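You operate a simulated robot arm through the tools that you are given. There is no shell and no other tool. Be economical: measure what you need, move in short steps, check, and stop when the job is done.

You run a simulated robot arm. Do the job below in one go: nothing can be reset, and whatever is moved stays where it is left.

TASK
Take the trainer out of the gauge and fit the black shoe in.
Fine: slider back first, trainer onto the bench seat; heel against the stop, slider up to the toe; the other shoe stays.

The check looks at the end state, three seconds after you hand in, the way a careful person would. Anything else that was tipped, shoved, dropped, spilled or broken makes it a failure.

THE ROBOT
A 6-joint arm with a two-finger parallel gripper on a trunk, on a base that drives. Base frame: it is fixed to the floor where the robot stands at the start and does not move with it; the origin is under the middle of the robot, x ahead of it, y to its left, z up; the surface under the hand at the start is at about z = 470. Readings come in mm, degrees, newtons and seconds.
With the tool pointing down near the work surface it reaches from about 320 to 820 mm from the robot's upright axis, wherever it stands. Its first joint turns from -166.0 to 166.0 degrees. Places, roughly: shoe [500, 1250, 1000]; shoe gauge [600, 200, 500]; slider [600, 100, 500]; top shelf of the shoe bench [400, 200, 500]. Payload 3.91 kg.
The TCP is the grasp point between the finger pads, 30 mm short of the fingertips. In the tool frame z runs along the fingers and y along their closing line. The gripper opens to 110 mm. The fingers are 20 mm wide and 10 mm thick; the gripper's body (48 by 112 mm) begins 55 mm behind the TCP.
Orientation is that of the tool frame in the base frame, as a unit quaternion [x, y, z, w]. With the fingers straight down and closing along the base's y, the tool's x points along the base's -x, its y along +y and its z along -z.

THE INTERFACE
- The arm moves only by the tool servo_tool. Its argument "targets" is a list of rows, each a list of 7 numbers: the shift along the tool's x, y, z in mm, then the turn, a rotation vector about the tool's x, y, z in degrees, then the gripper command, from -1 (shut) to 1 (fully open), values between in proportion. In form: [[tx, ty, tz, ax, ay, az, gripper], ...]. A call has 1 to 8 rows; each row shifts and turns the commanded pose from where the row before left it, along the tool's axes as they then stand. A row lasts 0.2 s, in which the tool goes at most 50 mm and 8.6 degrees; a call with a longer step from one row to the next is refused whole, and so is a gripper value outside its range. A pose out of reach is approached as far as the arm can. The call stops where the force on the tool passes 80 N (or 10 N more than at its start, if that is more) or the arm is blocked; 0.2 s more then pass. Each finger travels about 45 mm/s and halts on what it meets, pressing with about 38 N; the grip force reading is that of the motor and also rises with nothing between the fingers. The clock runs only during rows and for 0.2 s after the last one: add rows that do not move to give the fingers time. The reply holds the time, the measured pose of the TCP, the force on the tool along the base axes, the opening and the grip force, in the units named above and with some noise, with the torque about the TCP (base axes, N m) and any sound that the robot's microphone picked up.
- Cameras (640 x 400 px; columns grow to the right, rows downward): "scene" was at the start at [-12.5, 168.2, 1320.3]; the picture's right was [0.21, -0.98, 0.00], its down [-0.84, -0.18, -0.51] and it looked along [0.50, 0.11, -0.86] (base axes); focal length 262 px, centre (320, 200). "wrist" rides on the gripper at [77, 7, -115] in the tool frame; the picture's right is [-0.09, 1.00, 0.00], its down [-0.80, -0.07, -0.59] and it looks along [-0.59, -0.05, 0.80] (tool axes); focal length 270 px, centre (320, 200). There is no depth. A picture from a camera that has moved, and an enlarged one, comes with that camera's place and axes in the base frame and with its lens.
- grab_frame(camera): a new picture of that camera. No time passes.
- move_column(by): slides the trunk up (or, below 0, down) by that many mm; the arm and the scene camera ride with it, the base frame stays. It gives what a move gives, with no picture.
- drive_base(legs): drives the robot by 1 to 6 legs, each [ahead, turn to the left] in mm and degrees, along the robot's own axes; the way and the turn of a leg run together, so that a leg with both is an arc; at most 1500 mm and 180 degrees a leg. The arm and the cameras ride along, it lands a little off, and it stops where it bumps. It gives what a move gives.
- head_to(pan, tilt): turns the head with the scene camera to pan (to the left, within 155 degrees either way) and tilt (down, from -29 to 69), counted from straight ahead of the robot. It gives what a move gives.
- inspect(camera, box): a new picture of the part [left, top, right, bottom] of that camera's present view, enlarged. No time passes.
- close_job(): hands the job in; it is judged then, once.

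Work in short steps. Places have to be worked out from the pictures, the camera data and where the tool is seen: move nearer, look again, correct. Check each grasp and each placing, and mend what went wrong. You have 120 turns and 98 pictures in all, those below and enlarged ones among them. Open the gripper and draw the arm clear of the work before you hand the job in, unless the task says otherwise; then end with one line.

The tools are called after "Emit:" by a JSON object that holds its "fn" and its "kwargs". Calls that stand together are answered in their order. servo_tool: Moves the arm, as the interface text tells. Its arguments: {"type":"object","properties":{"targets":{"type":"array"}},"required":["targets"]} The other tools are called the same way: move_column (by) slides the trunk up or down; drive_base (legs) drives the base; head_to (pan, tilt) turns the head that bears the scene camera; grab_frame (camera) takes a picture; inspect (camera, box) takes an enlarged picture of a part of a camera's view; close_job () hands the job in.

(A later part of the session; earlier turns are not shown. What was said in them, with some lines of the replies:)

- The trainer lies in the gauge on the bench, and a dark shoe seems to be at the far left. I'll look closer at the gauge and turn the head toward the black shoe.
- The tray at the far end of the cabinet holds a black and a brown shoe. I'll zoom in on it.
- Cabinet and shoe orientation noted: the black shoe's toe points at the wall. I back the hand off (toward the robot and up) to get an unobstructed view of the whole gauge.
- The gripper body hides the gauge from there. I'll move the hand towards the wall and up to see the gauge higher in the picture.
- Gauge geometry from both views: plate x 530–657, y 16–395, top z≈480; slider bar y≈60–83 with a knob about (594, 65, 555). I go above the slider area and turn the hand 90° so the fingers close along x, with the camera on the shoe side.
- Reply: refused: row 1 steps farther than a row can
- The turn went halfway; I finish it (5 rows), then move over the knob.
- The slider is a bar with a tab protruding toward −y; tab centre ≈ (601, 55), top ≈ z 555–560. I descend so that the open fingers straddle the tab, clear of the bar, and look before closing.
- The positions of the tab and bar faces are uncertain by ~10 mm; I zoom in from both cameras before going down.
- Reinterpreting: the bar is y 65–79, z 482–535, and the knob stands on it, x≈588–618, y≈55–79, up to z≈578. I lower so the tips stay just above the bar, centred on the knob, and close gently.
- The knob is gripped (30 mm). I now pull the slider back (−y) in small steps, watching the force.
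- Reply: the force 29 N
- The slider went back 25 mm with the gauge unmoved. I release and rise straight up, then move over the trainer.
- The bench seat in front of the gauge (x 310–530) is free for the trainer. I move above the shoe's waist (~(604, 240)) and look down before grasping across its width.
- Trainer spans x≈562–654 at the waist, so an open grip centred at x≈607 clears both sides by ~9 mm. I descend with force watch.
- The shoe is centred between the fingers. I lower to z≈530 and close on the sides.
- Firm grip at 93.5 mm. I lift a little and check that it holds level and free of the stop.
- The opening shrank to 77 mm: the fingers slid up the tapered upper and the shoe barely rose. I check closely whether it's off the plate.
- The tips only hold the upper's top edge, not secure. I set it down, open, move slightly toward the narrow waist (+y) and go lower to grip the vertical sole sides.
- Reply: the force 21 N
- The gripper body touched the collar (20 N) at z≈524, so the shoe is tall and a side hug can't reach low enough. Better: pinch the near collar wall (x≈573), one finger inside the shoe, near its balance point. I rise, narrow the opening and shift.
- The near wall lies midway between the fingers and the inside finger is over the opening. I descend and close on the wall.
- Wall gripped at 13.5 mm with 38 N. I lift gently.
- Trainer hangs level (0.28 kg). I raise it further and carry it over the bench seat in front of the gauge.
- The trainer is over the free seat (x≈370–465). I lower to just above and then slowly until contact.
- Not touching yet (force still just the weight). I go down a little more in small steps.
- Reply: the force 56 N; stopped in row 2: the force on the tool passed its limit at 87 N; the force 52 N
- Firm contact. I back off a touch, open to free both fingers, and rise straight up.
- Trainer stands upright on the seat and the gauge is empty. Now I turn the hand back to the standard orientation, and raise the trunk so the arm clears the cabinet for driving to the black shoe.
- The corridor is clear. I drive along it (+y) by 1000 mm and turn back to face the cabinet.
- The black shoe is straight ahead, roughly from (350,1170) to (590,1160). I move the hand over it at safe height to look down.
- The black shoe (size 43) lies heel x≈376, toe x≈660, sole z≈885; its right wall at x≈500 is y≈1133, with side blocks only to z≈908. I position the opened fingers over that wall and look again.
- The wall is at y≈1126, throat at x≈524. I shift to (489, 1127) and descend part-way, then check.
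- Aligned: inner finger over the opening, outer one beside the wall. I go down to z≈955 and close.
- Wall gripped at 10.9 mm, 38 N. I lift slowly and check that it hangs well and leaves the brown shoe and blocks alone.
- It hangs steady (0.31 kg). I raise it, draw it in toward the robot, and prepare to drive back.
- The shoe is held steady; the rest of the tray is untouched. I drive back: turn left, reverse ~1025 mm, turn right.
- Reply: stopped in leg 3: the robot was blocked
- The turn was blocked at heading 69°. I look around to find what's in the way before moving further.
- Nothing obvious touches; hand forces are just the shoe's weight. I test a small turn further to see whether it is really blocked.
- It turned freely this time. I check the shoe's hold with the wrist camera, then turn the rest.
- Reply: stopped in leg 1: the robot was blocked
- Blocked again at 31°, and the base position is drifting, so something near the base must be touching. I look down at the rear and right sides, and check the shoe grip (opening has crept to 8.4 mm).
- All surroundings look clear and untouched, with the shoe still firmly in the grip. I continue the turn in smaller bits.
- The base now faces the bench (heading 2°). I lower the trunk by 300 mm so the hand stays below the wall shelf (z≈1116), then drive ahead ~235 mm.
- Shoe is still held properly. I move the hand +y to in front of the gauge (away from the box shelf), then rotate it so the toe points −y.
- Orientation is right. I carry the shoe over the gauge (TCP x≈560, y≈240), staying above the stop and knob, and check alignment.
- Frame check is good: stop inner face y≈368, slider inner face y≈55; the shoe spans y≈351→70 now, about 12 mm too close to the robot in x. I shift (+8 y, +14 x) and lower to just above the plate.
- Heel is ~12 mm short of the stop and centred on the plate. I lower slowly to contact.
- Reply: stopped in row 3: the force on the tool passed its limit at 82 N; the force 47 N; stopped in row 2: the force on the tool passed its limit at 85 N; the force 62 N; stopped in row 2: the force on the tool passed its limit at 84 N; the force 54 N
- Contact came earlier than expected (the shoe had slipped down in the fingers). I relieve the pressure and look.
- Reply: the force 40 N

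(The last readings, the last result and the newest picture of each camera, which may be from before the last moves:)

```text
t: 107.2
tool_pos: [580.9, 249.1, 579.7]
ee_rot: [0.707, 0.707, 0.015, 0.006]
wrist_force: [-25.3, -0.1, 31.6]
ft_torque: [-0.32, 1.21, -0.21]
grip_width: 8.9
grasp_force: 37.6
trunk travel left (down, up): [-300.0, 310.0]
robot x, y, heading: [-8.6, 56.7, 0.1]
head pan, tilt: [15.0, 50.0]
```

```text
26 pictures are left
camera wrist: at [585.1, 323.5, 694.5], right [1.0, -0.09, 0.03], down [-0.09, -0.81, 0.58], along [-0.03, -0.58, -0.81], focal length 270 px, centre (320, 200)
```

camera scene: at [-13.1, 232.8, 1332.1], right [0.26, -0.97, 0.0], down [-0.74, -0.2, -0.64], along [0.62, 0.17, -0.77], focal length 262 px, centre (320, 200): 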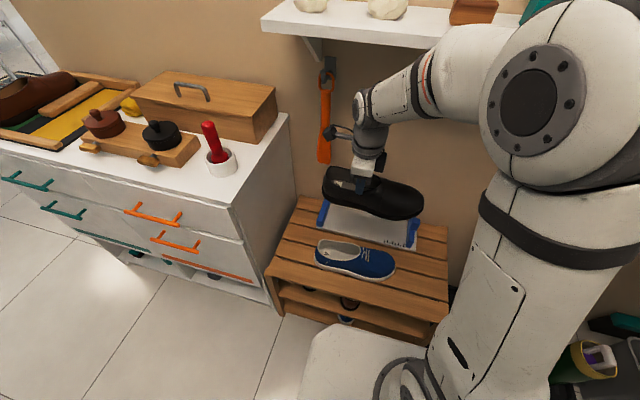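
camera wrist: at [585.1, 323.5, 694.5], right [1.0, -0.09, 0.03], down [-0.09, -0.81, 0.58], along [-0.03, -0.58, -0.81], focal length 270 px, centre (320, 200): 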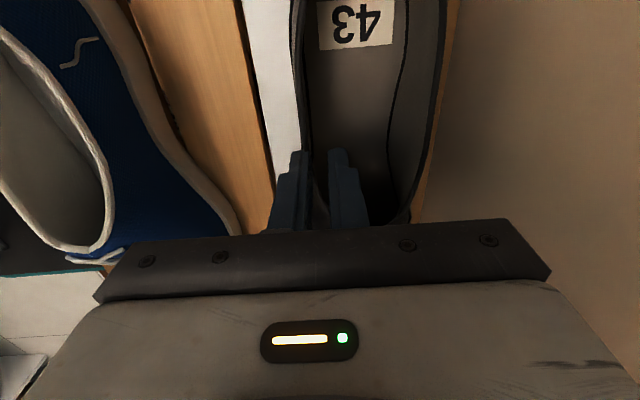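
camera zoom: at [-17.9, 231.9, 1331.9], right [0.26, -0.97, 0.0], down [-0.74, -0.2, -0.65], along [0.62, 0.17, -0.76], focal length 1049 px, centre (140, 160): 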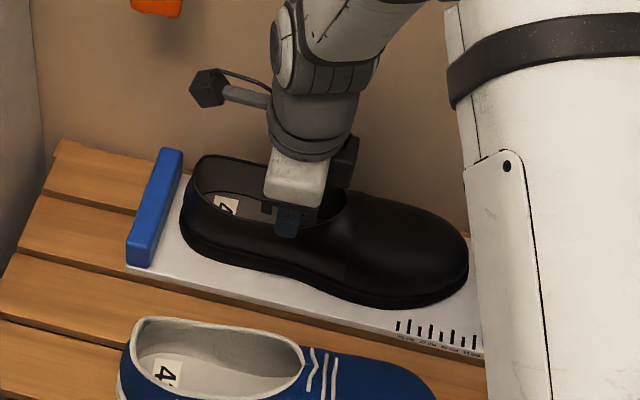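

The shoe sits on the plate, heel near the stop, toe before the slider. I release and rise.

Emit:
{"fn": "servo_tool", "kwargs": {"targets": [[0, 0, -2, 0, 0, 0, -0.8], [0, 0, 0, 0, 0, 0, -0.5], [0, 0, 0, 0, 0, 0, -0.3], [0, 0, 0, 0, 0, 0, -0.3], [0, 0, -20, 0, 0, 0, -0.3], [0, 0, -40, 0, 0, 0, -0.3], [0, 0, -45, 0, 0, 0, 0]]}}

Emit:
{"fn": "servo_tool", "kwargs": {"targets": [[0, 0, -45, 0, 0, 0, 0], [0, 0, -40, 0, 0, 0, 1]]}}

Emit:
{"fn": "inspect", "kwargs": {"camera": "scene", "box": [290, 160, 450, 280]}}

Emit:
{"fn": "grab_frame", "kwargs": {"camera": "wrist"}}

```text
t: 108.8
tool_pos: [580.9, 246.8, 684.3]
ee_rot: [0.707, 0.707, 0.014, 0.004]
wrist_force: [0.2, 0.3, 0.3]
ft_torque: [0.0, -0.01, 0.0]
grip_width: 55.1
grasp_force: 0.1
trunk travel left (down, up): [-300.0, 310.0]
robot x, y, heading: [-13.3, 62.3, 0.1]
head pan, tilt: [15.0, 50.0]
```

```text
t: 109.4
tool_pos: [579.7, 246.5, 768.8]
ee_rot: [0.707, 0.707, 0.014, 0.005]
wrist_force: [-0.4, 1.0, 1.0]
ft_torque: [-0.01, 0.03, -0.03]
grip_width: 90.1
grasp_force: 0.0
trunk travel left (down, up): [-300.0, 310.0]
robot x, y, heading: [-10.0, 59.0, 0.1]
head pan, tilt: [15.0, 50.0]
```

```text
3.33 times, centred on (370, 220) of scene
camera zoom: at [-13.6, 232.7, 1332.1], right [0.26, -0.97, 0.0], down [-0.74, -0.2, -0.64], along [0.62, 0.17, -0.77], focal length 874 px, centre (153, 133)
```

zoom: 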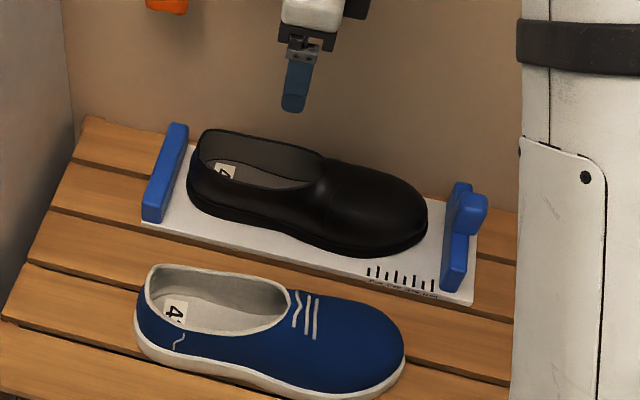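

```text
24 pictures are left
camera wrist: at [583.0, 320.6, 885.1], right [1.0, -0.09, 0.03], down [-0.09, -0.81, 0.58], along [-0.03, -0.58, -0.81], focal length 270 px, centre (320, 200)
```

wrist: 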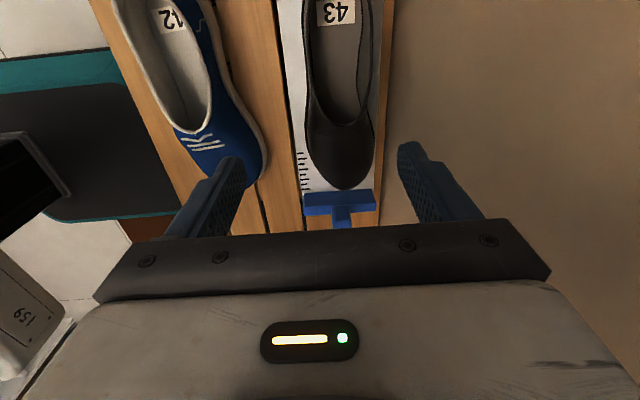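

The black shoe stands flat in the gauge with ~10 mm heel gap and ~15–20 mm toe gap. I go back over the slider knob (≈(600, 39)) to push it up to the toe, which also seats the heel.

Emit:
{"fn": "servo_tool", "kwargs": {"targets": [[-45, 5, 0, 0, 0, 0, 1], [-45, 5, 0, 0, 0, 0, 1], [-45, 5, 0, 0, 0, 0, 1], [-45, 4, 0, 0, 0, 0, 1], [-27, 0, 30, 0, 0, 0, 1], [0, 0, 45, 0, 0, 0, 1], [0, 0, 45, 0, 0, 0, 1]]}}

Emit:
{"fn": "grab_frame", "kwargs": {"camera": "wrist"}}

Emit:
{"fn": "inspect", "kwargs": {"camera": "scene", "box": [340, 170, 440, 250]}}

```text
t: 111.0
tool_pos: [601.3, 40.7, 646.6]
ee_rot: [0.707, 0.707, 0.014, 0.005]
wrist_force: [-0.2, -0.5, -0.7]
ft_torque: [-0.02, 0.0, 0.01]
grip_width: 110.3
grasp_force: 0.1
trunk travel left (down, up): [-300.0, 310.0]
robot x, y, heading: [-9.9, 58.0, 0.3]
head pan, tilt: [15.0, 50.0]
```

```text
23 pictures are left
camera wrist: at [604.7, 115.6, 761.9], right [1.0, -0.09, 0.03], down [-0.09, -0.81, 0.58], along [-0.03, -0.58, -0.81], focal length 270 px, centre (320, 200)
```

wrist: 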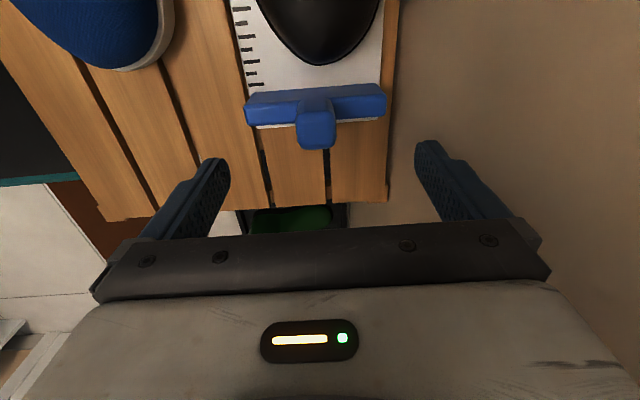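

```text
5.00 times, centred on (390, 210) of scene
camera zoom: at [-13.5, 232.7, 1332.2], right [0.26, -0.97, 0.0], down [-0.74, -0.2, -0.64], along [0.62, 0.17, -0.77], focal length 1312 px, centre (-30, 150)
```

zoom: 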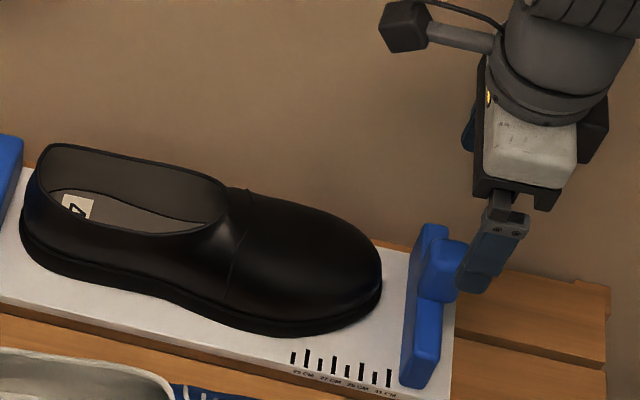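

Knob top is centred near (600, 42). I descend to z≈576 and close on it.

Emit:
{"fn": "servo_tool", "kwargs": {"targets": [[0, 0, 40, 0, 0, 0, 1], [0, 0, 30, 0, 0, 0, 1], [0, 0, 0, 0, 0, 0, 0.2], [0, 0, 0, 0, 0, 0, -0.3], [0, 0, 0, 0, 0, 0, -0.6], [0, 0, 0, 0, 0, 0, -0.6], [0, 0, 0, 0, 0, 0, -0.6]]}}

Emit:
{"fn": "grab_frame", "kwargs": {"camera": "wrist"}}

```text
t: 112.6
tool_pos: [600.3, 42.7, 576.0]
ee_rot: [0.707, 0.707, 0.013, 0.002]
wrist_force: [-15.7, 0.1, 3.7]
ft_torque: [-0.29, 1.07, -0.35]
grip_width: 31.1
grasp_force: 26.0
trunk travel left (down, up): [-300.0, 310.0]
robot x, y, heading: [-10.1, 64.8, 0.6]
head pan, tilt: [15.0, 50.0]
```

```text
21 pictures are left
camera wrist: at [604.5, 117.0, 692.2], right [1.0, -0.09, 0.02], down [-0.08, -0.81, 0.58], along [-0.04, -0.58, -0.81], focal length 270 px, centre (320, 200)
```

wrist: 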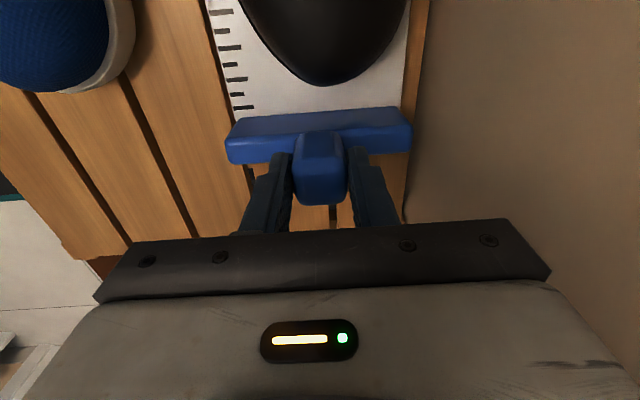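

Knob held. I push the slider toward the toe in steps, watching the y force.

Emit:
{"fn": "servo_tool", "kwargs": {"targets": [[5, 0, 0, 0, 0, 0, -0.8], [5, 0, 0, 0, 0, 0, -0.8], [4, 0, 0, 0, 0, 0, -0.8]]}}

Emit:
{"fn": "inspect", "kwargs": {"camera": "scene", "box": [300, 160, 440, 255]}}

```text
t: 113.4
tool_pos: [600.6, 56.7, 576.6]
ee_rot: [0.707, 0.707, 0.013, 0.003]
wrist_force: [-25.6, 0.1, -3.9]
ft_torque: [0.45, 1.46, -1.16]
grip_width: 30.6
grasp_force: 45.0
trunk travel left (down, up): [-300.0, 310.0]
robot x, y, heading: [-10.0, 61.2, -0.0]
head pan, tilt: [15.0, 50.0]
```

```text
4.21 times, centred on (370, 208) of scene
camera zoom: at [-14.7, 232.6, 1332.0], right [0.26, -0.97, 0.0], down [-0.74, -0.2, -0.64], along [0.62, 0.17, -0.77], focal length 1105 px, centre (110, 168)
```

zoom: 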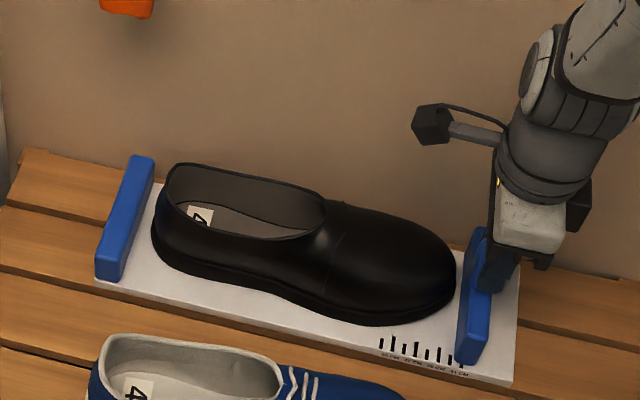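

Toe nearly reached; the heel gap remains. I go on in small pushes.

Emit:
{"fn": "servo_tool", "kwargs": {"targets": [[3, 0, 0, 0, 0, 0, -0.8], [3, 0, 0, 0, 0, 0, -0.8], [2, 0, 0, 0, 0, 0, -0.8]]}}

Emit:
{"fn": "inspect", "kwargs": {"camera": "scene", "box": [300, 160, 440, 255]}}

```text
t: 114.2
tool_pos: [600.3, 65.4, 577.3]
ee_rot: [0.708, 0.706, 0.014, 0.003]
wrist_force: [-23.1, -2.3, -9.2]
ft_torque: [0.1, 1.7, -1.07]
grip_width: 30.5
grasp_force: 44.2
trunk travel left (down, up): [-300.0, 310.0]
robot x, y, heading: [-9.2, 59.4, 0.2]
head pan, tilt: [15.0, 50.0]
```

```text
4.21 times, centred on (370, 208) of scene
camera zoom: at [-14.1, 232.4, 1332.1], right [0.26, -0.97, 0.0], down [-0.74, -0.2, -0.64], along [0.62, 0.17, -0.77], focal length 1105 px, centre (110, 168)
```

zoom: 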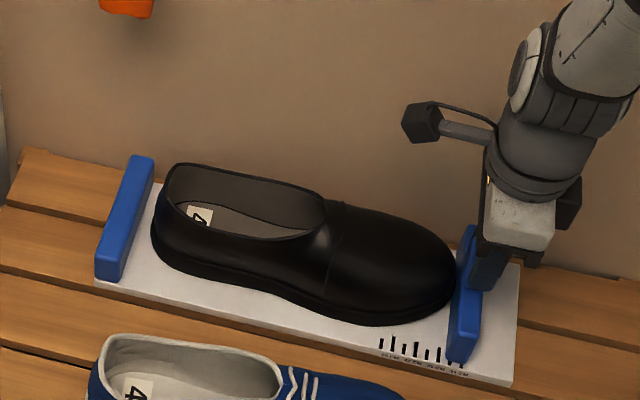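

The slider is at the toe. I keep pushing gently so the shoe slides back to the heel stop.

Emit:
{"fn": "servo_tool", "kwargs": {"targets": [[2.5, 0, 0, 0, 0, 0, -0.8], [2.5, 0, 0, 0, 0, 0, -0.8]]}}

Emit:
{"fn": "servo_tool", "kwargs": {"targets": [[2, 0, 0, 0, 0, 0, -0.8], [1.5, 0, 0, 0, 0, 0, -0.8]]}}

Emit:
{"fn": "inspect", "kwargs": {"camera": "scene", "box": [300, 160, 440, 255]}}

```text
t: 114.8
tool_pos: [600.0, 69.0, 576.8]
ee_rot: [0.708, 0.706, 0.013, 0.002]
wrist_force: [-22.8, -4.3, -9.6]
ft_torque: [-0.05, 1.67, -0.97]
grip_width: 30.7
grasp_force: 45.3
trunk travel left (down, up): [-300.0, 310.0]
robot x, y, heading: [-8.4, 62.5, 0.3]
head pan, tilt: [15.0, 50.0]
```

```text
t: 115.4
tool_pos: [601.7, 73.5, 576.7]
ee_rot: [0.707, 0.707, 0.014, 0.003]
wrist_force: [-22.4, -4.7, -9.8]
ft_torque: [-0.02, 1.71, -0.92]
grip_width: 30.7
grasp_force: 45.1
trunk travel left (down, up): [-300.0, 310.0]
robot x, y, heading: [-9.1, 60.7, -0.2]
head pan, tilt: [15.0, 50.0]
```

```text
4.21 times, centred on (370, 208) of scene
camera zoom: at [-13.7, 232.4, 1332.1], right [0.26, -0.97, 0.0], down [-0.74, -0.2, -0.64], along [0.62, 0.17, -0.77], focal length 1105 px, centre (110, 168)
```

zoom: 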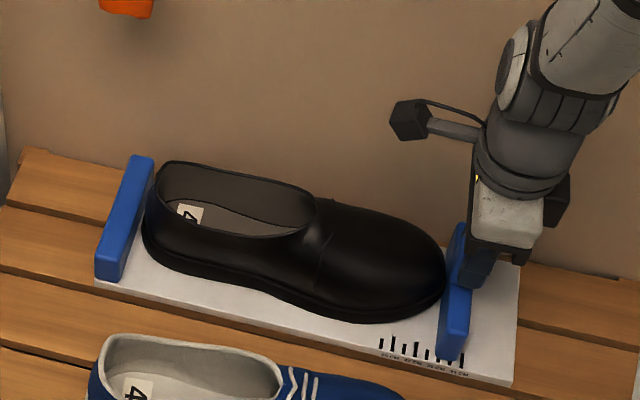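

Shoe slides along with the slider and the gauge stays put; a few mm of heel gap remain. I continue until the force rises.

Emit:
{"fn": "servo_tool", "kwargs": {"targets": [[2, 0, 0, 0, 0, 0, -0.8], [1.5, 0, 0, 0, 0, 0, -0.8]]}}

Emit:
{"fn": "servo_tool", "kwargs": {"targets": [[1.5, 0, 0, 0, 0, 0, -0.8], [1, 0, 0, 0, 0, 0, -0.8]]}}

Emit:
{"fn": "inspect", "kwargs": {"camera": "scene", "box": [300, 160, 440, 255]}}

```text
t: 116.0
tool_pos: [601.2, 76.0, 576.5]
ee_rot: [0.708, 0.706, 0.014, 0.002]
wrist_force: [-22.8, -3.6, -11.7]
ft_torque: [-0.12, 1.6, -0.85]
grip_width: 30.4
grasp_force: 44.9
trunk travel left (down, up): [-300.0, 310.0]
robot x, y, heading: [-9.2, 59.0, 0.1]
head pan, tilt: [15.0, 50.0]
```

```text
t: 116.6
tool_pos: [600.0, 77.9, 575.9]
ee_rot: [0.708, 0.706, 0.013, 0.002]
wrist_force: [-22.7, -16.4, -13.3]
ft_torque: [-0.77, 1.69, -0.8]
grip_width: 30.7
grasp_force: 44.9
trunk travel left (down, up): [-300.0, 310.0]
robot x, y, heading: [-11.6, 62.0, -0.3]
head pan, tilt: [15.0, 50.0]
```

```text
4.21 times, centred on (370, 208) of scene
camera zoom: at [-13.5, 231.7, 1332.2], right [0.26, -0.97, 0.0], down [-0.74, -0.2, -0.64], along [0.62, 0.17, -0.77], focal length 1105 px, centre (110, 168)
```

zoom: 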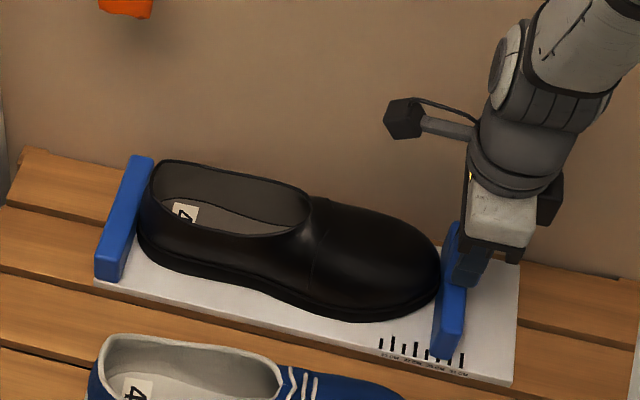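

Force rose to 16 N: the heel is against the stop and the slider against the toe. I release the knob and rise.

Emit:
{"fn": "servo_tool", "kwargs": {"targets": [[0, 0, 0, 0, 0, 0, -0.3], [0, 0, 0, 0, 0, 0, 0], [0, 0, 0, 0, 0, 0, 0], [0, 0, -30, 0, 0, 0, 0], [0, 0, -45, 0, 0, 0, 0], [0, 0, -45, 0, 0, 0, 0.5], [0, 0, -45, 0, 0, 0, 1]]}}

Emit:
{"fn": "inspect", "kwargs": {"camera": "scene", "box": [300, 160, 440, 255]}}

Emit:
{"fn": "grab_frame", "kwargs": {"camera": "wrist"}}

```text
t: 118.2
tool_pos: [597.2, 75.6, 741.8]
ee_rot: [0.708, 0.706, 0.015, 0.004]
wrist_force: [-0.8, -0.1, -1.1]
ft_torque: [-0.05, 0.01, 0.01]
grip_width: 106.7
grasp_force: 0.1
trunk travel left (down, up): [-300.0, 310.0]
robot x, y, heading: [-12.1, 61.2, 0.3]
head pan, tilt: [15.0, 50.0]
```

```text
4.21 times, centred on (370, 208) of scene
camera zoom: at [-13.3, 232.7, 1332.0], right [0.26, -0.97, 0.0], down [-0.74, -0.2, -0.64], along [0.62, 0.17, -0.77], focal length 1105 px, centre (110, 168)
```

zoom: 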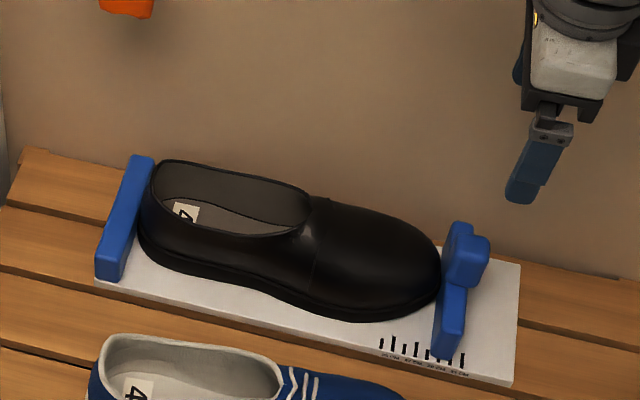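

```text
15 pictures are left
camera wrist: at [601.7, 150.9, 858.6], right [1.0, -0.09, 0.03], down [-0.09, -0.81, 0.58], along [-0.03, -0.58, -0.81], focal length 270 px, centre (320, 200)
```

wrist: 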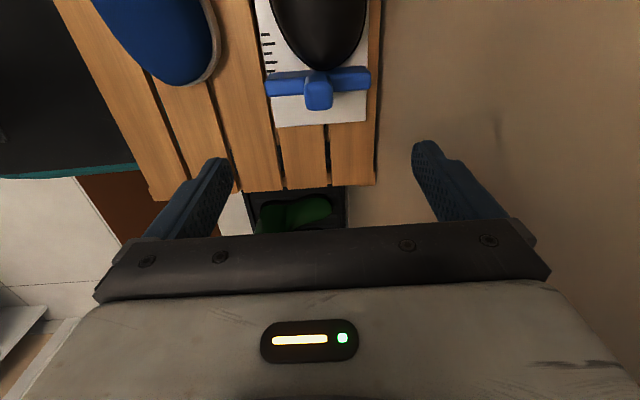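

I zoom on both ends to verify contact at heel and toe.

Emit:
{"fn": "inspect", "kwargs": {"camera": "scene", "box": [385, 205, 425, 250]}}

Emit:
{"fn": "inspect", "kwargs": {"camera": "scene", "box": [315, 190, 355, 235]}}

Emit:
{"fn": "inspect", "kwargs": {"camera": "wrist", "box": [250, 0, 390, 130]}}

```text
8.89 times, centred on (405, 228) of scene
camera zoom: at [-13.3, 232.7, 1332.0], right [0.26, -0.97, 0.0], down [-0.74, -0.2, -0.64], along [0.62, 0.17, -0.77], focal length 2332 px, centre (-436, -44)
```

zoom: 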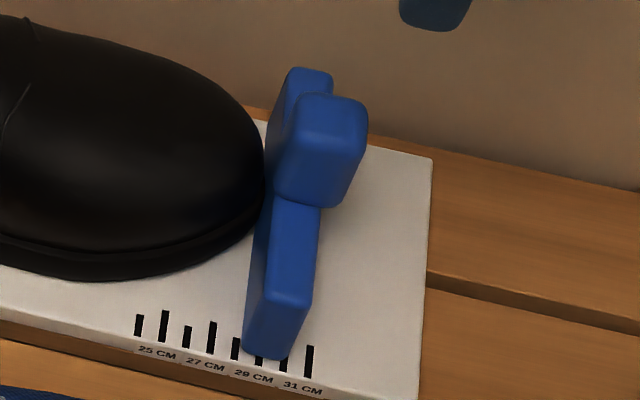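

```text
8.89 times, centred on (335, 212) of scene
camera zoom: at [-13.3, 232.7, 1332.0], right [0.26, -0.97, 0.0], down [-0.74, -0.2, -0.64], along [0.62, 0.17, -0.77], focal length 2332 px, centre (187, 89)
```

zoom: 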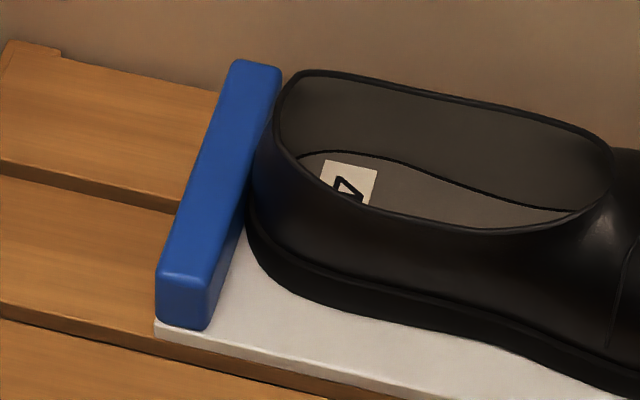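

```text
3.08 times, centred on (320, 65) of wrist
camera zoom: at [601.7, 150.9, 858.6], right [1.0, -0.09, 0.03], down [-0.09, -0.81, 0.58], along [-0.03, -0.58, -0.81], focal length 832 px, centre (320, 615)
```

zoom: 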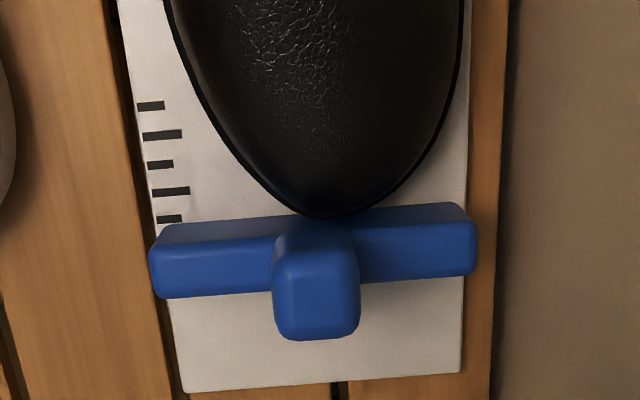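

Heel touches the stop and toe touches the slider. I draw the arm clear, up and back toward the robot, and take a last overview.

Emit:
{"fn": "servo_tool", "kwargs": {"targets": [[0, 0, -40, 0, 0, 0, 1], [0, 0, -40, 0, 0, 0, 1], [0, -40, -20, 0, 0, 0, 1], [0, -45, 0, 0, 0, 0, 1], [0, -45, 0, 0, 0, 0, 1], [0, -45, 0, 0, 0, 0, 1]]}}

Emit:
{"fn": "grab_frame", "kwargs": {"camera": "scene"}}

```text
t: 119.6
tool_pos: [419.3, 75.1, 836.7]
ee_rot: [0.707, 0.707, 0.016, 0.004]
wrist_force: [0.0, -0.2, -0.6]
ft_torque: [0.01, 0.0, -0.03]
grip_width: 110.1
grasp_force: 0.0
trunk travel left (down, up): [-300.0, 310.0]
robot x, y, heading: [-8.4, 61.6, -0.2]
head pan, tilt: [15.0, 50.0]
```

```text
11 pictures are left
camera scene: at [-13.5, 232.7, 1332.1], right [0.26, -0.97, 0.0], down [-0.74, -0.2, -0.64], along [0.62, 0.17, -0.77], focal length 262 px, centre (320, 200)
```

scene: 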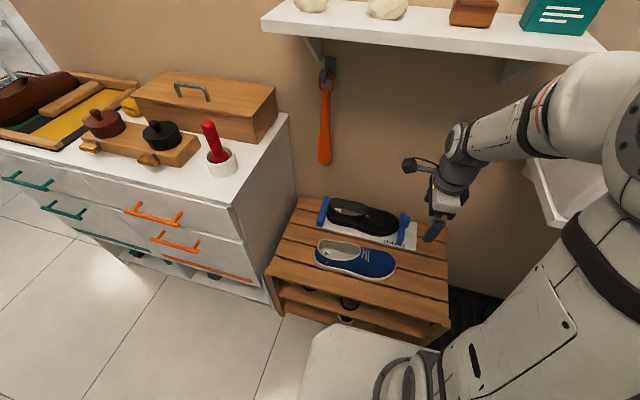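

Everything is in place: trainer on the seat, black shoe in the gauge, brown shoe left in its tray, arm clear and gripper open. I hand in.

Emit:
{"fn": "close_job", "kwargs": {}}

```text
The job is handed in.
```

The trainer is out of the gauge and on the bench seat. The black shoe is in the gauge, heel against the stop and slider up to the toe. The brown shoe is still in its tray. On the drive back the base reported being blocked twice while turning; I found no cause, and the pictures I took showed nothing moved.
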